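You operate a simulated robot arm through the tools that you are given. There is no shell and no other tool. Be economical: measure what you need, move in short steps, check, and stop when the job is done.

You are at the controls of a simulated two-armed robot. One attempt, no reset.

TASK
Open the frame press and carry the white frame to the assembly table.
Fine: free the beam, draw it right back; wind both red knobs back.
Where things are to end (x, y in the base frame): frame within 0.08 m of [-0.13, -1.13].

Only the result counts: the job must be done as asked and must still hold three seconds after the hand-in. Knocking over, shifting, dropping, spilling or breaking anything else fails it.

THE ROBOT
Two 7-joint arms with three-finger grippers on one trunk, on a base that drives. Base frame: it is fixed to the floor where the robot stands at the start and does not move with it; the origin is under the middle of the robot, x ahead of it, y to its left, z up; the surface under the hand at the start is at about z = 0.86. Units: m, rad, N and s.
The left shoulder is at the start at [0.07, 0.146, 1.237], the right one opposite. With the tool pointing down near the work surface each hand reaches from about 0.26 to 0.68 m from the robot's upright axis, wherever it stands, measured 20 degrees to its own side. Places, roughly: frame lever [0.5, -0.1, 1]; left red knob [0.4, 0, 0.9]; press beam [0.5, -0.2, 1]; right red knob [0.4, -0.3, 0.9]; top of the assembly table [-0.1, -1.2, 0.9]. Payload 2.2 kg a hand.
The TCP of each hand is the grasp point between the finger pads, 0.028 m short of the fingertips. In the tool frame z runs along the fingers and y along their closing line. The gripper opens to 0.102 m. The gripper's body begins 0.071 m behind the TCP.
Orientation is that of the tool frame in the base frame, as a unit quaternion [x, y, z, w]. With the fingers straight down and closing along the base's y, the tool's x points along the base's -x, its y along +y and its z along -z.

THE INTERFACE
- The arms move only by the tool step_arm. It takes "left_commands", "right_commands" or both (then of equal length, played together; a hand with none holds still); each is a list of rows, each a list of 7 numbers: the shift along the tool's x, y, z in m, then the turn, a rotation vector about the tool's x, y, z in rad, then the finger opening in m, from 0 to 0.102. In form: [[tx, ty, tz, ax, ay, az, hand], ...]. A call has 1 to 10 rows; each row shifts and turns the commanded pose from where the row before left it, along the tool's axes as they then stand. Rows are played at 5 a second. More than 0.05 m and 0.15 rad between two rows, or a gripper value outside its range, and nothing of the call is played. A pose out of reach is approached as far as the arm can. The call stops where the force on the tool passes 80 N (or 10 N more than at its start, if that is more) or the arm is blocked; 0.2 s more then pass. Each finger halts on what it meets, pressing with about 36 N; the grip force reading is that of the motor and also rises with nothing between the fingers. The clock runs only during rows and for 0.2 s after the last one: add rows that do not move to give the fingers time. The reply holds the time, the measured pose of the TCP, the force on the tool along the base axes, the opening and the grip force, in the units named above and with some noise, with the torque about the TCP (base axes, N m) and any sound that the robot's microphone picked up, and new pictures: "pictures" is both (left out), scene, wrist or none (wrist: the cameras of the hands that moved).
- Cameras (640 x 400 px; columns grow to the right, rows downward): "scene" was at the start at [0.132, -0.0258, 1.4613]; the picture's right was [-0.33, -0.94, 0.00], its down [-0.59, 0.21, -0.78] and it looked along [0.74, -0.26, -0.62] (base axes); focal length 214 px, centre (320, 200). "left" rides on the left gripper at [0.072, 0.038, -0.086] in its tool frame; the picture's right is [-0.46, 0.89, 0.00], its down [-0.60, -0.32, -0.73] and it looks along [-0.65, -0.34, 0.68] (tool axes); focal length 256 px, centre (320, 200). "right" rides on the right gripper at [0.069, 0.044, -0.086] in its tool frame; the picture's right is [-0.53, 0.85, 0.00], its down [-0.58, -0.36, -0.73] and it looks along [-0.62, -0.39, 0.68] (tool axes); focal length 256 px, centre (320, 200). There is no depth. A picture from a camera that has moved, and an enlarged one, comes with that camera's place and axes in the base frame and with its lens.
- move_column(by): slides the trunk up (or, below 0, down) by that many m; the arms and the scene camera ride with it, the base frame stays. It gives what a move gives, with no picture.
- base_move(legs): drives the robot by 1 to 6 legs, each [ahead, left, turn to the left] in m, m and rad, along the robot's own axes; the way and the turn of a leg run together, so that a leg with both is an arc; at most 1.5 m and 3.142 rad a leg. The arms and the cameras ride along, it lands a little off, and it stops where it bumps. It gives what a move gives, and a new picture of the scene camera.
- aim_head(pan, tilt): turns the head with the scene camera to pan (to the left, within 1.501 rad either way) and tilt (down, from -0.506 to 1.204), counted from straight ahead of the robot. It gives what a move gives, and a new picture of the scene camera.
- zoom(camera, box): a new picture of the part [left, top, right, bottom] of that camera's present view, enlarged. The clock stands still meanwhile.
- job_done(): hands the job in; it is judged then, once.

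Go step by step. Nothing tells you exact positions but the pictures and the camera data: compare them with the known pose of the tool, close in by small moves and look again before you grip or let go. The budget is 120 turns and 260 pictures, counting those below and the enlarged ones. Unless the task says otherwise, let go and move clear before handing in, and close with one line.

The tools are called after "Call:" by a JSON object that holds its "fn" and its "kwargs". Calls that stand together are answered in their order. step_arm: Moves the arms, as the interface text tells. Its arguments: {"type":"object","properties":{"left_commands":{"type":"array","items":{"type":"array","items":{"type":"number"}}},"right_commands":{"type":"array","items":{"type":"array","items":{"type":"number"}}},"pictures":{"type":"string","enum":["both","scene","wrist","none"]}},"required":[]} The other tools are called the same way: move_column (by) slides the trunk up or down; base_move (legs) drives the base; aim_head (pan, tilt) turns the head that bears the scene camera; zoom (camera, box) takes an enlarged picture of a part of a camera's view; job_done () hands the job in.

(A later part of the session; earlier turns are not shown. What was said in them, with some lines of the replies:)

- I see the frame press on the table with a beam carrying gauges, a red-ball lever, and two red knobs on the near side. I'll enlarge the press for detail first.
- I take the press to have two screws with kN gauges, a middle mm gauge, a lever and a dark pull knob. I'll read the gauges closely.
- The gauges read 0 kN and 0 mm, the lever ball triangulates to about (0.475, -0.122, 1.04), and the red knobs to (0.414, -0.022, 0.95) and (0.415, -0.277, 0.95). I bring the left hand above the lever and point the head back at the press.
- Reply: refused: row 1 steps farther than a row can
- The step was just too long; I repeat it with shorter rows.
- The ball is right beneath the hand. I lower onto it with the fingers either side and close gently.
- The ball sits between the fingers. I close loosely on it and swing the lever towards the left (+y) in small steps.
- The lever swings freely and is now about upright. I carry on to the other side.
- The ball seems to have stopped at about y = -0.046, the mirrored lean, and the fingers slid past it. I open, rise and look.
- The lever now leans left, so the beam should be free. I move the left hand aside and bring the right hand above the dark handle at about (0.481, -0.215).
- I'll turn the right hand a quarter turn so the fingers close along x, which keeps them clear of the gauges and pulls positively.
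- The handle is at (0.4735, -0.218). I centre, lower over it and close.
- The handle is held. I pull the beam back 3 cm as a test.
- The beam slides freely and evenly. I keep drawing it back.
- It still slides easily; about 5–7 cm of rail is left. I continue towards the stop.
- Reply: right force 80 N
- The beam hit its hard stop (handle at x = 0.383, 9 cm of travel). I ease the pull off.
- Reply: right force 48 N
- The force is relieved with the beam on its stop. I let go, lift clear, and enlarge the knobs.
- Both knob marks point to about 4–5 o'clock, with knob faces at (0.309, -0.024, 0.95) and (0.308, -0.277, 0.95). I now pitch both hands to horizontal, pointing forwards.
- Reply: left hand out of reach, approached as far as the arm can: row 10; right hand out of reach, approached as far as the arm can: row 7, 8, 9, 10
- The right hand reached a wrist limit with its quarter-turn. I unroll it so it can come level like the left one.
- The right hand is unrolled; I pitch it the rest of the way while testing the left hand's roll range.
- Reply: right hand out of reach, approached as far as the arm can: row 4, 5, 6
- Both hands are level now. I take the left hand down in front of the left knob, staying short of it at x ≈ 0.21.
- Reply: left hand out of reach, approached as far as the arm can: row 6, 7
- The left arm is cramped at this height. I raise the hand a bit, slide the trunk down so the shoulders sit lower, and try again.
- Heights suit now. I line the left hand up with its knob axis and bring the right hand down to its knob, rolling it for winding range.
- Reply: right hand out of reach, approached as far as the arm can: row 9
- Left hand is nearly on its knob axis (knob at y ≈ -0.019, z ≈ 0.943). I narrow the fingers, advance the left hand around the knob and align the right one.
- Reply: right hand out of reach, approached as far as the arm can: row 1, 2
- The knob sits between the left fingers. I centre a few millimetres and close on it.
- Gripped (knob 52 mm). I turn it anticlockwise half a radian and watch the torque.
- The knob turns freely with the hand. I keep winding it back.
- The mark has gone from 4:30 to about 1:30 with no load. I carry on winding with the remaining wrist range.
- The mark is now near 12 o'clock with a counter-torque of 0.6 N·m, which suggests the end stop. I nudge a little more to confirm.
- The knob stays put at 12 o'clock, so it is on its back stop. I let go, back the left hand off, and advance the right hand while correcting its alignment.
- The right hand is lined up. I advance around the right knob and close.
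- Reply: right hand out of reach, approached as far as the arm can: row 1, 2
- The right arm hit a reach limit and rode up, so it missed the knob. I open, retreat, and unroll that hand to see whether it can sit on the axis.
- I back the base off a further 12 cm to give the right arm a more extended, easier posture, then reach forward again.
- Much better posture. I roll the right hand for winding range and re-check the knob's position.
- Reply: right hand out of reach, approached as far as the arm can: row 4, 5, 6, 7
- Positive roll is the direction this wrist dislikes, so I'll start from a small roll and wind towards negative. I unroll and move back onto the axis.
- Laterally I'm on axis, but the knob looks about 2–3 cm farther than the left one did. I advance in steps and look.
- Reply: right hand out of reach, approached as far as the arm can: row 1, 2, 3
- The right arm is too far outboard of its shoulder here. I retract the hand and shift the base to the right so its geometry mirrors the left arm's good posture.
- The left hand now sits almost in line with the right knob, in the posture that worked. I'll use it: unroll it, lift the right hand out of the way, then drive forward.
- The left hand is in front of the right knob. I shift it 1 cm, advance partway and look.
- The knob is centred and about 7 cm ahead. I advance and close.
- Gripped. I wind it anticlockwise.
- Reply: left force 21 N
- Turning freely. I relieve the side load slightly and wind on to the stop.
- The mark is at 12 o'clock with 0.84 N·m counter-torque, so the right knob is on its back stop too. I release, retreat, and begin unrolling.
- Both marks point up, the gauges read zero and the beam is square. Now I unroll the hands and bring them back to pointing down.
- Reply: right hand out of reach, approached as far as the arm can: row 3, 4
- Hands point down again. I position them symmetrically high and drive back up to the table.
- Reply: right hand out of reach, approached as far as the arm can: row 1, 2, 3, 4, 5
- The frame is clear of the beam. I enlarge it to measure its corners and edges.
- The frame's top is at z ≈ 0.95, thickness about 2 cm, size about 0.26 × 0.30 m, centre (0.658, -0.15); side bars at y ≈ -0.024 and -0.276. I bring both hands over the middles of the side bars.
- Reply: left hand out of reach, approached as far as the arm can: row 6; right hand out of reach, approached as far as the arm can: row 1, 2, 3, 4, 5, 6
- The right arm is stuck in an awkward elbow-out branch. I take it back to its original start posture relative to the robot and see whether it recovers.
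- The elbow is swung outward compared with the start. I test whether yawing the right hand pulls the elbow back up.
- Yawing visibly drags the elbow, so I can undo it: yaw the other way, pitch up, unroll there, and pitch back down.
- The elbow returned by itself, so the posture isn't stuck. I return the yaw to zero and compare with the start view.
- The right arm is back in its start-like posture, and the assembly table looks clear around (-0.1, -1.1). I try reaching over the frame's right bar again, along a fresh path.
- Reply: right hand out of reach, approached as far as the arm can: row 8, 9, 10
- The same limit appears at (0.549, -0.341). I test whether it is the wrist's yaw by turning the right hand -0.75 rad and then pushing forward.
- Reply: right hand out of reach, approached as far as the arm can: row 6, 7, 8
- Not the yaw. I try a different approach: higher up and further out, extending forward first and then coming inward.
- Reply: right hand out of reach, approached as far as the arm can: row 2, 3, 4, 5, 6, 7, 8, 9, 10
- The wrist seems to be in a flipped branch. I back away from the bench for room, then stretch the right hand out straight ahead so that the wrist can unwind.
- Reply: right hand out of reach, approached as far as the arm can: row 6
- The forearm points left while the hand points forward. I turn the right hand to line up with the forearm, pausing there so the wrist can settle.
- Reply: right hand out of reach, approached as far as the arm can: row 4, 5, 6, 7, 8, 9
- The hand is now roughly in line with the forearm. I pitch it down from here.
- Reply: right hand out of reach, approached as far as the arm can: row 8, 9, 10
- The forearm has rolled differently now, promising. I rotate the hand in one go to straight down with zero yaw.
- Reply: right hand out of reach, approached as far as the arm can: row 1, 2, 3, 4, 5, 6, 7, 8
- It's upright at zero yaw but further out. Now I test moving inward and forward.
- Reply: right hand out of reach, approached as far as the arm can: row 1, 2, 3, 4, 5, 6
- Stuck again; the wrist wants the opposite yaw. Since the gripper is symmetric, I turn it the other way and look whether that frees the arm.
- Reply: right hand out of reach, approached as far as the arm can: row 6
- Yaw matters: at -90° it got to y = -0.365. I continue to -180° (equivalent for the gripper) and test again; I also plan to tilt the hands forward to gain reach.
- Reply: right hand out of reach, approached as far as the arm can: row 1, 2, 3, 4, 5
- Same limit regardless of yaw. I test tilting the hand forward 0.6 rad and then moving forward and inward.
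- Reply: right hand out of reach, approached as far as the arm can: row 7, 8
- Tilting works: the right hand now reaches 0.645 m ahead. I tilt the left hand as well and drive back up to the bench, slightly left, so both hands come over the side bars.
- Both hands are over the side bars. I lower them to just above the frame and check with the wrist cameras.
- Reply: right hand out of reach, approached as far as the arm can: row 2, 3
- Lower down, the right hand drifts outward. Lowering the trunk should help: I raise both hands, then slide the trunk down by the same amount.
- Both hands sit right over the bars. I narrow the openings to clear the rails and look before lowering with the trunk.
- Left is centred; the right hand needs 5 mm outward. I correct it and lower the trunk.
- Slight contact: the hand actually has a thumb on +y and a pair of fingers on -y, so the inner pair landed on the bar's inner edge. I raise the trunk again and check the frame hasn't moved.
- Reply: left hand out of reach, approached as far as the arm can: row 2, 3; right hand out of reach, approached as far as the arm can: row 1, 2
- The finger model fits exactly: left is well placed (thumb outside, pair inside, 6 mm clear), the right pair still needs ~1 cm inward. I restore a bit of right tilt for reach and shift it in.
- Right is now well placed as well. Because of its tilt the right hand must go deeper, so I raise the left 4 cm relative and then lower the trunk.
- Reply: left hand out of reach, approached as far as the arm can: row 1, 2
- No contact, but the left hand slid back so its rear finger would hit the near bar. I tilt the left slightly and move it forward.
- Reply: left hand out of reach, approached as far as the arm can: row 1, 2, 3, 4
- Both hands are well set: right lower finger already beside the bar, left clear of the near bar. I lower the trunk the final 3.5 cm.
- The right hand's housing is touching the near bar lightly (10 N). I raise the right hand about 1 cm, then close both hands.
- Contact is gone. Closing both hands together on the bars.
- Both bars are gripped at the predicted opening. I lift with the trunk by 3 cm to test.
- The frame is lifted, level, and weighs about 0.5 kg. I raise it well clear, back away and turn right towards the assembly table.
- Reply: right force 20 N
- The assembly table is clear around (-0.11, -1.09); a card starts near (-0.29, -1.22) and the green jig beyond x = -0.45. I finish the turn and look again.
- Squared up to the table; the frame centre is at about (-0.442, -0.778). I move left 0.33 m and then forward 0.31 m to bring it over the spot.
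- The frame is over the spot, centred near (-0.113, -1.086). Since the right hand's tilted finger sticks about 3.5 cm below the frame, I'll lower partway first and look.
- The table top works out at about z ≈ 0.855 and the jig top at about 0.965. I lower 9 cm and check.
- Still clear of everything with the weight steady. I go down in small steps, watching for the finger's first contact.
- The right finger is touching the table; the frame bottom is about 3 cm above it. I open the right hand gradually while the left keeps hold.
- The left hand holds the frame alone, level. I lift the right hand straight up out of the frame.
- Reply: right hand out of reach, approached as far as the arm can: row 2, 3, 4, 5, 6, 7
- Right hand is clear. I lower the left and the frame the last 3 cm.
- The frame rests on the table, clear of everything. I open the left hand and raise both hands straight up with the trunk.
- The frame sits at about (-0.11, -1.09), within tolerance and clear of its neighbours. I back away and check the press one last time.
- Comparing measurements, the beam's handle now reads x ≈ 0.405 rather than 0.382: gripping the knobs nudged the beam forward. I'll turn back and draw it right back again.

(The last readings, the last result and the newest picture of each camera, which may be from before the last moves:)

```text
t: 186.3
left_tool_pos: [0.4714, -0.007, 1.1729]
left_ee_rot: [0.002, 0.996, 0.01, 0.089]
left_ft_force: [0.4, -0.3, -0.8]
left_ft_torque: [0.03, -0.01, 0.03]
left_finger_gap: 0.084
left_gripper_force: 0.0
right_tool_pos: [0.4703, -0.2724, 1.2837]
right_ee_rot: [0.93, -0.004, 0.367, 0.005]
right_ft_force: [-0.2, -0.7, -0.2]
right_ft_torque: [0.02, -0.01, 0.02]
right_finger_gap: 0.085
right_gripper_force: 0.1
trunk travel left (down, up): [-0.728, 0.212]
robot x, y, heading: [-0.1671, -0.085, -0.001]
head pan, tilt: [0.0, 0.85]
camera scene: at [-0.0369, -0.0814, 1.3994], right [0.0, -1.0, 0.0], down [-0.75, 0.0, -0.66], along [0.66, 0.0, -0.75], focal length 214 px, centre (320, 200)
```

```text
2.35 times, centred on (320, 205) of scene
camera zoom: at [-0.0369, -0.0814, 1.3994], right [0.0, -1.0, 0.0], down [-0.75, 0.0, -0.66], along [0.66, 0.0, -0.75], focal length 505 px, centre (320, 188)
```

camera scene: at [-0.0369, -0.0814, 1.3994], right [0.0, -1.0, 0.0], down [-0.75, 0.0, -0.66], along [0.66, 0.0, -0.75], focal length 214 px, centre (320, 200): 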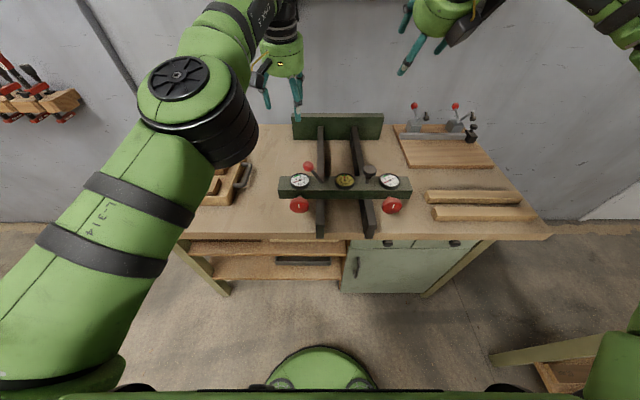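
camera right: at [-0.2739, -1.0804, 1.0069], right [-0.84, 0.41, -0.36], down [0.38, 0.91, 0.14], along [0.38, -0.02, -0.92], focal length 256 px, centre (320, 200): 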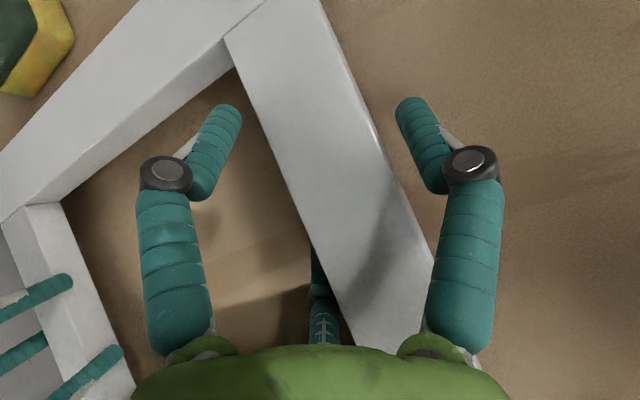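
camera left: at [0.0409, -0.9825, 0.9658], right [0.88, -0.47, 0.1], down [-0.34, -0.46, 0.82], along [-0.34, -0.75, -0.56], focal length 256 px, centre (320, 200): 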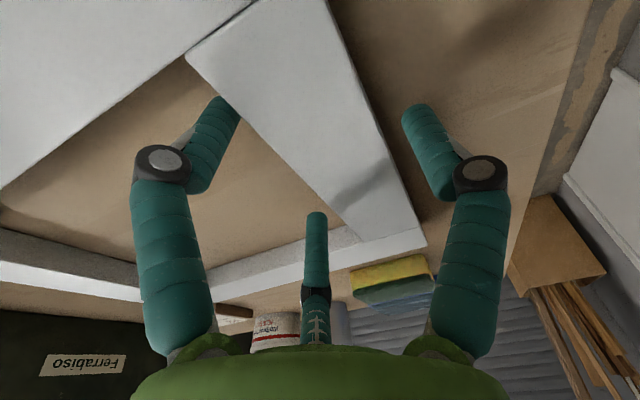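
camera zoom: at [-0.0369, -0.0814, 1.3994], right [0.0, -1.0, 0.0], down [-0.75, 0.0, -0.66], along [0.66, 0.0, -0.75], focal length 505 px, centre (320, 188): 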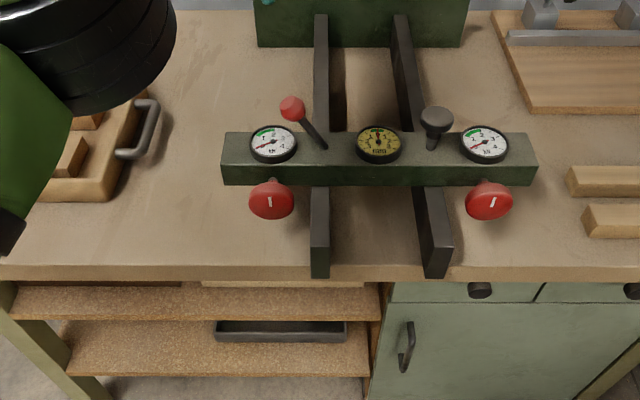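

Confirmed: handle at x ≈ 0.408. I shift the base right so the healthy left hand lines up with the handle.

Call:
{"fn": "base_move", "kwargs": {"legs": [[0, -0.2, 0]]}}

Call:
{"fn": "step_arm", "kwargs": {"left_commands": [[0.02, 0, 0.02, 0, 0.1, 0, 0.08], [0.02, 0, 0.02, 0, 0.08, 0, 0.08], [0.01, 0, 0.02, 0, 0, 0, 0.08], [0, 0, 0, 0, 0, 0, 0.08]], "pictures": "both"}}

```text
t: 187.9
left_tool_pos: [0.471, -0.2037, 1.1734]
left_ee_rot: [0.002, 0.996, 0.007, 0.09]
left_ft_force: [0.8, -0.6, 0.4]
left_ft_torque: [-0.01, 0.01, -0.02]
left_finger_gap: 0.084
left_gripper_force: 0.1
right_tool_pos: [0.4713, -0.4699, 1.2836]
right_ee_rot: [0.93, -0.003, 0.366, 0.006]
right_ft_force: [0.1, 0.7, 0.1]
right_ft_torque: [-0.02, -0.02, 0.02]
right_finger_gap: 0.0847
right_gripper_force: 0.0
trunk travel left (down, up): [-0.728, 0.212]
robot x, y, heading: [-0.1673, -0.2867, 0.004]
head pan, tilt: [0.0, 0.85]
camera scene: at [-0.0363, -0.2788, 1.3994], right [0.0, -1.0, 0.0], down [-0.75, 0.0, -0.66], along [0.66, 0.0, -0.75], focal length 214 px, centre (320, 200)
```

scene: 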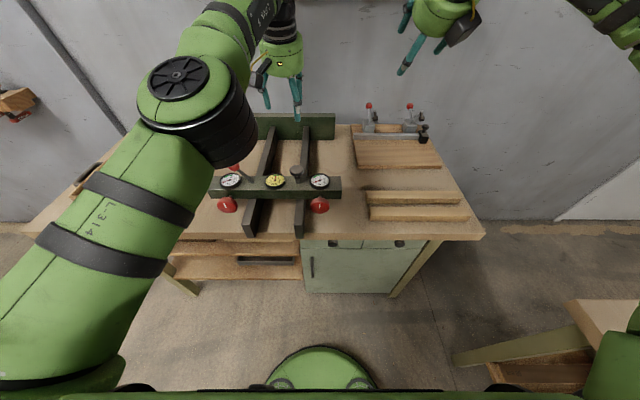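

```text
t: 188.9
left_tool_pos: [0.449, -0.2097, 1.1148]
left_ee_rot: [0.002, 1.0, 0.01, -0.001]
left_ft_force: [0.5, 0.1, 0.1]
left_ft_torque: [-0.02, 0.01, 0.02]
left_finger_gap: 0.0799
left_gripper_force: 0.1
left hand out of reach, approached as far as the arm can: row 2, 3
right_tool_pos: [0.4709, -0.4725, 1.2823]
right_ee_rot: [0.93, -0.003, 0.367, 0.005]
right_ft_force: [0.1, 0.0, 0.1]
right_ft_torque: [-0.01, -0.02, -0.02]
right_finger_gap: 0.0849
right_gripper_force: 0.1
trunk travel left (down, up): [-0.728, 0.212]
robot x, y, heading: [-0.1644, -0.2835, 0.004]
head pan, tilt: [0.0, 0.85]
camera scene: at [-0.0364, -0.2809, 1.3994], right [0.0, -1.0, 0.0], down [-0.75, 0.0, -0.66], along [0.66, 0.0, -0.75], focal length 214 px, centre (320, 200)
camera left: at [0.3764, -0.1731, 1.2015], right [0.47, 0.88, 0.01], down [0.61, -0.33, 0.72], along [0.64, -0.33, -0.69], focal length 256 px, centre (320, 200)
```

scene: 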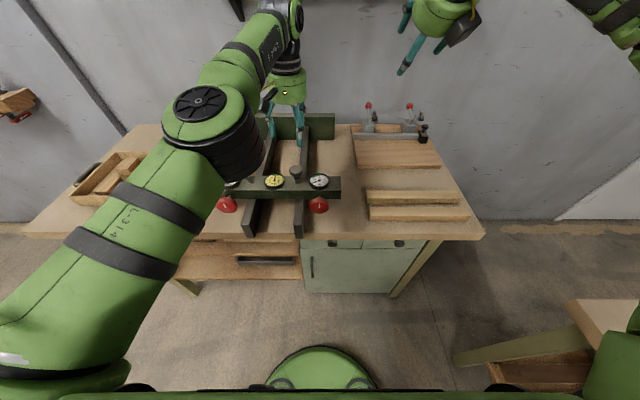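
left: 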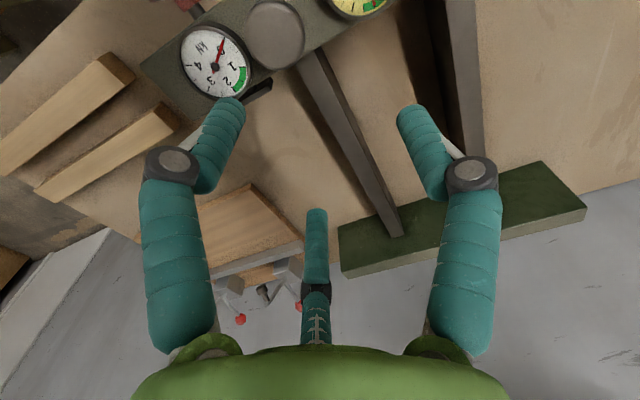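

The handle is at (0.404, -0.217). I centre above it, then lower around it.

Call:
{"fn": "step_arm", "kwargs": {"left_commands": [[0.022, -0.0035, 0, 0, 0, 0, 0.08], [0.022, -0.0035, 0.01, 0, 0, 0, 0.08], [0, 0, 0, 0, 0, 0, 0.08]], "pictures": "wrist"}}

```text
t: 189.7
left_tool_pos: [0.445, -0.2278, 1.1154]
left_ee_rot: [0.002, 1.0, 0.008, 0.0]
left_ft_force: [0.2, 0.2, -1.2]
left_ft_torque: [0.02, 0.0, 0.01]
left_finger_gap: 0.08
left_gripper_force: 0.2
left hand out of reach, approached as far as the arm can: row 1, 2
right_tool_pos: [0.4713, -0.4714, 1.2839]
right_ee_rot: [0.931, -0.004, 0.366, 0.006]
right_ft_force: [0.5, -0.7, 0.2]
right_ft_torque: [0.03, -0.03, -0.01]
right_finger_gap: 0.0851
right_gripper_force: 0.0
trunk travel left (down, up): [-0.728, 0.212]
robot x, y, heading: [-0.1688, -0.2842, 0.001]
head pan, tilt: [0.0, 0.85]
camera left: at [0.3716, -0.1917, 1.2013], right [0.47, 0.88, 0.02], down [0.6, -0.33, 0.72], along [0.65, -0.33, -0.69], focal length 256 px, centre (320, 200)
```

left: 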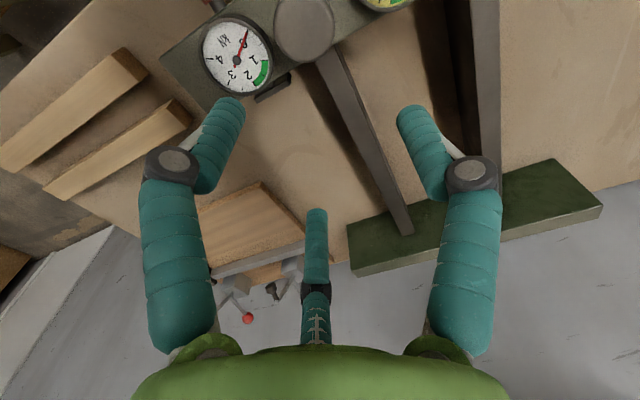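

The arm resists fine moves here, so I use the base and trunk for positioning instead.

Call:
{"fn": "base_move", "kwargs": {"legs": [[-0.041, 0.011, 0]]}}

Call:
{"fn": "move_column", "kwargs": {"by": -0.04}}

Call:
{"fn": "zoom", "kwargs": {"camera": "left", "box": [0, 0, 640, 400]}}

```text
t: 190.6
left_tool_pos: [0.4103, -0.2202, 1.1102]
left_ee_rot: [0.002, 1.0, 0.01, -0.005]
left_ft_force: [0.4, 0.4, 0.8]
left_ft_torque: [0.05, 0.07, -0.02]
left_finger_gap: 0.0799
left_gripper_force: 0.0
right_tool_pos: [0.4371, -0.4639, 1.2777]
right_ee_rot: [0.932, -0.004, 0.363, 0.005]
right_ft_force: [0.9, -0.4, -0.5]
right_ft_torque: [0.03, 0.06, 0.04]
right_finger_gap: 0.0849
right_gripper_force: 0.1
trunk travel left (down, up): [-0.728, 0.212]
robot x, y, heading: [-0.2073, -0.2735, 0.003]
head pan, tilt: [0.0, 0.85]
camera scene: at [-0.0694, -0.2728, 1.3985], right [0.0, -1.0, 0.0], down [-0.76, 0.0, -0.66], along [0.66, 0.0, -0.76], focal length 214 px, centre (320, 200)
```

scene: 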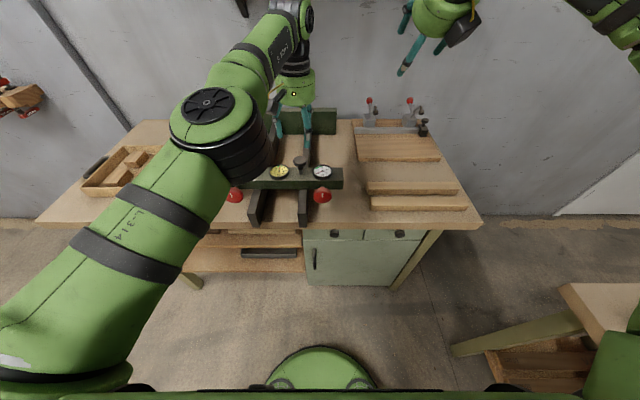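

```text
t: 191.4
left_tool_pos: [0.4023, -0.2173, 1.0755]
left_ee_rot: [0.003, 1.0, 0.008, 0.0]
left_ft_force: [0.0, 0.1, 0.4]
left_ft_torque: [-0.02, 0.0, -0.02]
left_finger_gap: 0.0799
left_gripper_force: 0.1
right_tool_pos: [0.4284, -0.4617, 1.2421]
right_ee_rot: [0.93, -0.004, 0.367, 0.006]
right_ft_force: [-0.1, 0.4, -0.3]
right_ft_torque: [-0.03, -0.03, -0.04]
right_finger_gap: 0.0844
right_gripper_force: 0.1
trunk travel left (down, up): [-0.688, 0.252]
robot x, y, heading: [-0.2063, -0.2749, 0.005]
head pan, tilt: [0.0, 0.85]
```

```text
1.00 times, centred on (320, 200) of left (not enlarged: the box is as wide or as high as the picture)
camera zoom: at [0.3292, -0.1808, 1.162], right [0.47, 0.88, 0.02], down [0.6, -0.33, 0.73], along [0.65, -0.33, -0.69], focal length 256 px, centre (320, 200)
```

zoom: 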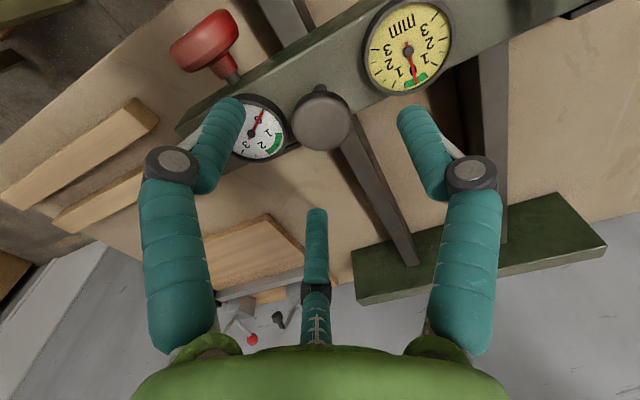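

The hand is right over the handle. I narrow the fingers to stay clear of the gauges, lower with the trunk and close.

Call:
{"fn": "step_arm", "kwargs": {"left_commands": [[0, 0, 0, 0, 0, 0, 0.058], [0, 0, 0, 0, 0, 0, 0.058]], "pictures": "none"}}

Call:
{"fn": "move_column", "kwargs": {"by": -0.057}}

Call:
{"fn": "step_arm", "kwargs": {"left_commands": [[0, 0, 0, 0, 0, 0, 0.03], [0, 0, 0, 0, 0, 0, 0.03], [0, 0, 0, 0, 0, 0, 0.03]], "pictures": "wrist"}}

```text
t: 192.0
left_tool_pos: [0.4042, -0.2183, 1.0746]
left_ee_rot: [0.002, 1.0, 0.01, -0.002]
left_ft_force: [-0.5, 0.2, -0.6]
left_ft_torque: [0.0, 0.02, 0.04]
left_finger_gap: 0.0579
left_gripper_force: 0.0
right_tool_pos: [0.4298, -0.4613, 1.2418]
right_ee_rot: [0.931, -0.004, 0.366, 0.006]
right_ft_force: [-0.1, 0.2, 0.8]
right_ft_torque: [0.04, 0.0, -0.03]
right_finger_gap: 0.0849
right_gripper_force: 0.0
trunk travel left (down, up): [-0.688, 0.252]
robot x, y, heading: [-0.2056, -0.2789, 0.0]
head pan, tilt: [0.0, 0.85]
```

```text
t: 193.0
left_tool_pos: [0.4037, -0.2179, 1.017]
left_ee_rot: [0.001, 1.0, 0.01, -0.001]
left_ft_force: [0.2, 0.4, 0.3]
left_ft_torque: [0.0, -0.05, -0.01]
left_finger_gap: 0.0581
left_gripper_force: 0.1
right_tool_pos: [0.4311, -0.4614, 1.1859]
right_ee_rot: [0.93, -0.004, 0.367, 0.005]
right_ft_force: [0.3, 0.1, -0.1]
right_ft_torque: [0.01, -0.01, -0.03]
right_finger_gap: 0.0846
right_gripper_force: 0.1
trunk travel left (down, up): [-0.631, 0.309]
robot x, y, heading: [-0.209, -0.2699, 0.001]
head pan, tilt: [0.0, 0.85]
```

```text
t: 193.8
left_tool_pos: [0.4052, -0.2173, 1.0176]
left_ee_rot: [0.0, 1.0, 0.01, -0.001]
left_ft_force: [3.0, 3.0, 4.9]
left_ft_torque: [0.46, 0.02, 0.15]
left_finger_gap: 0.0361
left_gripper_force: 44.8
right_tool_pos: [0.4313, -0.4618, 1.1844]
right_ee_rot: [0.931, -0.003, 0.366, 0.005]
right_ft_force: [0.4, 1.4, 0.0]
right_ft_torque: [0.0, 0.01, -0.04]
right_finger_gap: 0.085
right_gripper_force: 0.1
trunk travel left (down, up): [-0.631, 0.309]
robot x, y, heading: [-0.2064, -0.2707, 0.003]
head pan, tilt: [0.0, 0.85]
camera left: at [0.3311, -0.1804, 1.1044], right [0.47, 0.88, 0.02], down [0.6, -0.33, 0.72], along [0.65, -0.33, -0.69], focal length 256 px, centre (320, 200)
```

left: 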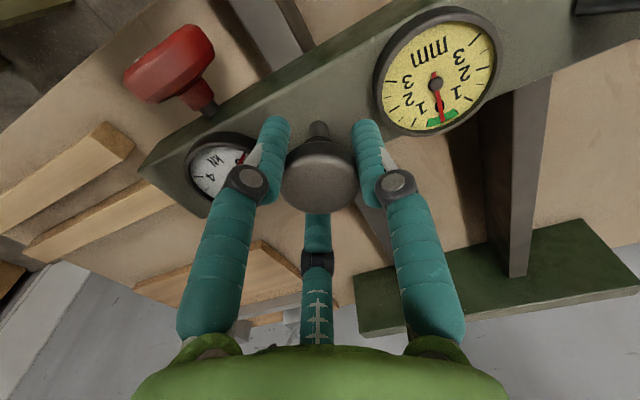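

The handle is held at x = 0.405. I drive the base back 3 cm to draw the beam onto its stop.

Call:
{"fn": "base_move", "kwargs": {"legs": [[-0.02, 0, 0]]}}

Call:
{"fn": "base_move", "kwargs": {"legs": [[-0.012, 0, 0]]}}

```text
t: 194.6
left_tool_pos: [0.3833, -0.2172, 1.0171]
left_ee_rot: [0.002, 1.0, 0.008, -0.003]
left_ft_force: [0.2, 5.0, 6.0]
left_ft_torque: [-0.13, 0.53, 0.07]
left_finger_gap: 0.0363
left_gripper_force: 45.1
right_tool_pos: [0.4098, -0.4608, 1.1857]
right_ee_rot: [0.93, -0.004, 0.366, 0.006]
right_ft_force: [0.3, 0.1, 0.2]
right_ft_torque: [-0.02, -0.02, 0.01]
right_finger_gap: 0.0848
right_gripper_force: 0.1
trunk travel left (down, up): [-0.631, 0.309]
robot x, y, heading: [-0.227, -0.2723, 0.0]
head pan, tilt: [0.0, 0.85]
camera scene: at [-0.098, -0.2696, 1.3025], right [0.0, -1.0, 0.0], down [-0.75, 0.0, -0.66], along [0.66, 0.0, -0.75], focal length 214 px, centre (320, 200)
```

scene: 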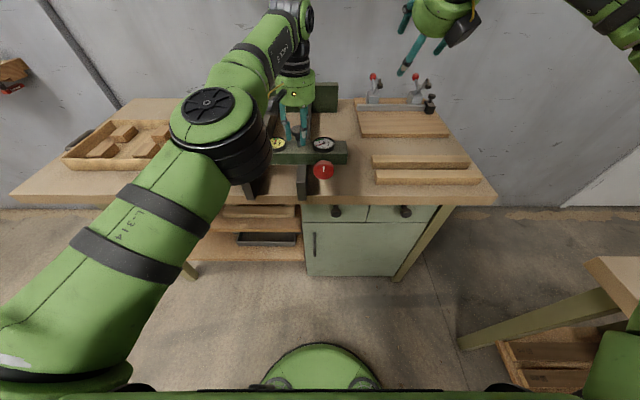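

```text
t: 195.3
left_tool_pos: [0.3818, -0.2168, 1.0162]
left_ee_rot: [-0.001, 1.0, 0.009, 0.006]
left_ft_force: [43.8, 1.4, 25.4]
left_ft_torque: [0.46, -0.45, 0.35]
left_finger_gap: 0.0362
left_gripper_force: 44.7
right_tool_pos: [0.4056, -0.4616, 1.1815]
right_ee_rot: [0.932, -0.003, 0.363, 0.005]
right_ft_force: [0.5, 0.8, -0.3]
right_ft_torque: [0.03, 0.0, 0.02]
right_finger_gap: 0.085
right_gripper_force: 0.2
trunk travel left (down, up): [-0.631, 0.309]
robot x, y, heading: [-0.2341, -0.2718, 0.002]
head pan, tilt: [0.0, 0.85]
camera scene: at [-0.1017, -0.2712, 1.3019], right [0.0, -1.0, 0.0], down [-0.76, 0.0, -0.66], along [0.66, 0.0, -0.76], focal length 214 px, centre (320, 200)
```

scene: 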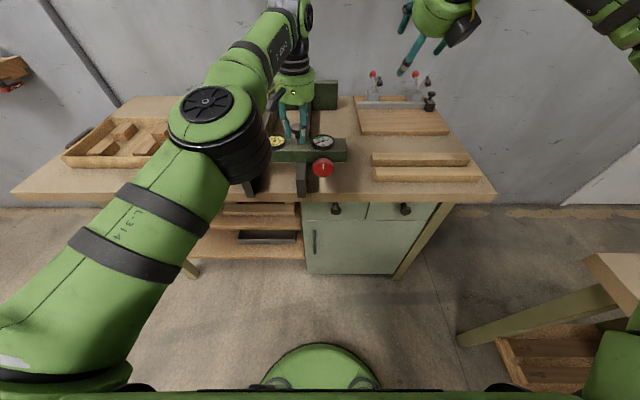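

On the stop (x = 0.382, 44 N). I ease the base forward to relieve it, open and rise.

Call:
{"fn": "base_move", "kwargs": {"legs": [[0.007, 0, 0]]}}

Call:
{"fn": "step_arm", "kwargs": {"left_commands": [[0, 0, 0, 0, 0, 0, 0.04], [0, 0, 0, 0, 0, 0, 0.048], [0, 0, 0, 0, 0, 0, 0.058], [0, 0, 0, 0, 0, 0, 0.058]], "pictures": "none"}}

Call:
{"fn": "move_column", "kwargs": {"by": 0.15}}

Call:
{"fn": "base_move", "kwargs": {"legs": [[-0.12, 0.13, 0]]}}

Call:
{"fn": "zoom", "kwargs": {"camera": "scene", "box": [200, 80, 460, 260]}}

```text
t: 196.1
left_tool_pos: [0.3857, -0.2162, 1.0167]
left_ee_rot: [-0.001, 1.0, 0.009, 0.006]
left_ft_force: [-1.7, -0.1, -18.1]
left_ft_torque: [0.48, 0.38, -0.08]
left_finger_gap: 0.0361
left_gripper_force: 45.1
right_tool_pos: [0.409, -0.4628, 1.1831]
right_ee_rot: [0.931, -0.003, 0.365, 0.005]
right_ft_force: [0.3, 0.8, -0.1]
right_ft_torque: [0.03, 0.01, -0.01]
right_finger_gap: 0.085
right_gripper_force: 0.0
trunk travel left (down, up): [-0.631, 0.309]
robot x, y, heading: [-0.2281, -0.2786, 0.002]
head pan, tilt: [0.0, 0.85]
camera scene: at [-0.0987, -0.2709, 1.3018], right [0.0, -1.0, 0.0], down [-0.75, 0.0, -0.66], along [0.66, 0.0, -0.75], focal length 214 px, centre (320, 200)
```

scene: 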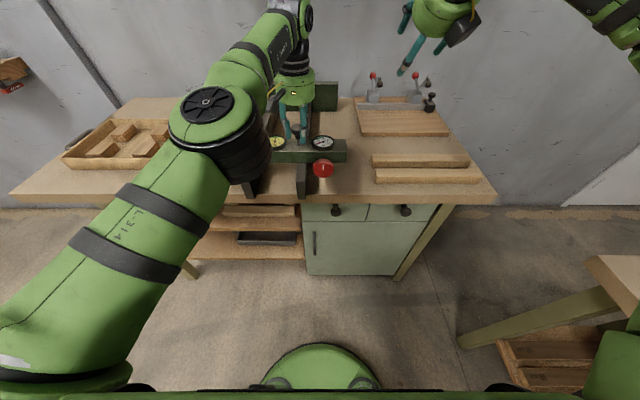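

```text
t: 197.1
left_tool_pos: [0.3826, -0.2169, 1.0194]
left_ee_rot: [-0.001, 1.0, 0.009, 0.008]
left_ft_force: [0.3, 0.4, -0.9]
left_ft_torque: [-0.03, 0.01, 0.0]
left_finger_gap: 0.0583
left_gripper_force: 0.1
right_tool_pos: [0.4057, -0.4614, 1.1843]
right_ee_rot: [0.931, -0.004, 0.366, 0.006]
right_ft_force: [0.0, -0.3, 0.1]
right_ft_torque: [-0.03, 0.01, 0.04]
right_finger_gap: 0.0848
right_gripper_force: 0.1
trunk travel left (down, up): [-0.631, 0.309]
robot x, y, heading: [-0.2301, -0.2742, 0.004]
head pan, tilt: [0.0, 0.85]
```

```text
t: 198.8
left_tool_pos: [0.3829, -0.2165, 1.1686]
left_ee_rot: [0.0, 1.0, 0.008, 0.007]
left_ft_force: [0.1, -0.5, -1.4]
left_ft_torque: [-0.02, -0.02, -0.01]
left_finger_gap: 0.0581
left_gripper_force: 0.1
right_tool_pos: [0.4063, -0.4629, 1.3338]
right_ee_rot: [0.931, -0.004, 0.366, 0.006]
right_ft_force: [0.0, 0.0, -0.7]
right_ft_torque: [-0.02, 0.02, -0.02]
right_finger_gap: 0.0849
right_gripper_force: 0.0
trunk travel left (down, up): [-0.781, 0.159]
robot x, y, heading: [-0.2335, -0.275, 0.006]
head pan, tilt: [0.0, 0.85]
```

```text
t: 200.3
left_tool_pos: [0.2641, -0.0916, 1.1685]
left_ee_rot: [0.0, 1.0, 0.011, 0.006]
left_ft_force: [-0.2, -1.1, 0.5]
left_ft_torque: [0.03, 0.04, -0.04]
left_finger_gap: 0.0579
left_gripper_force: 0.1
right_tool_pos: [0.2874, -0.3376, 1.3327]
right_ee_rot: [0.931, -0.005, 0.365, 0.005]
right_ft_force: [0.1, 0.1, -0.4]
right_ft_torque: [-0.01, 0.0, 0.03]
right_finger_gap: 0.085
right_gripper_force: 0.0
trunk travel left (down, up): [-0.781, 0.159]
robot x, y, heading: [-0.3525, -0.1449, -0.0]
head pan, tilt: [0.0, 0.85]
camera scene: at [-0.219, -0.1449, 1.452], right [0.0, -1.0, 0.0], down [-0.75, 0.0, -0.66], along [0.66, 0.0, -0.75], focal length 214 px, centre (320, 200)
```

scene: 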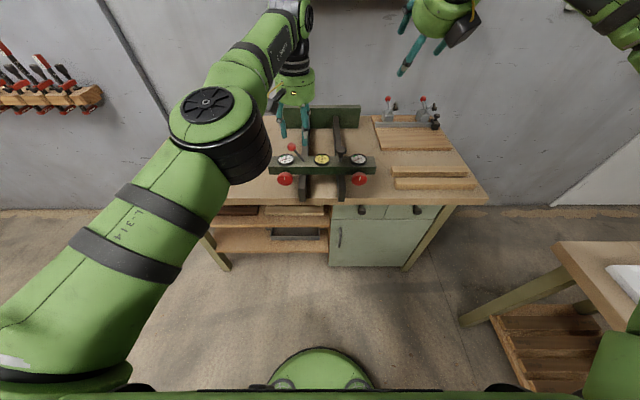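

```text
2.22 times, centred on (330, 170) of scene
camera zoom: at [-0.219, -0.1449, 1.452], right [0.0, -1.0, 0.0], down [-0.75, 0.0, -0.66], along [0.66, 0.0, -0.75], focal length 477 px, centre (298, 267)
```

zoom: 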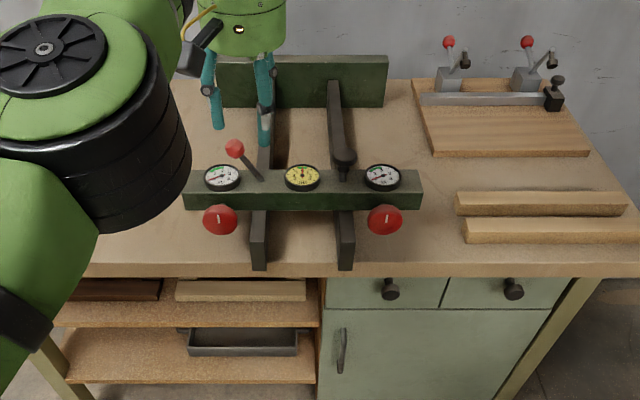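

The beam is back on its stop, the lever is over, both knob marks point up and the gauges read zero. The frame rests on the assembly table and both hands are clear, so I hand the job in.

Call:
{"fn": "job_done", "kwargs": {}}

```text
The job is handed in.
```

I've handed the job in. The beam is free and drawn back to its stop (at most about 3 mm short), and both red knobs are wound back to their stops. The white frame is on the assembly table, with its centre measured at about (-0.11, -1.09), roughly 0.045 m from the target. Nothing else on either table was seen to move.
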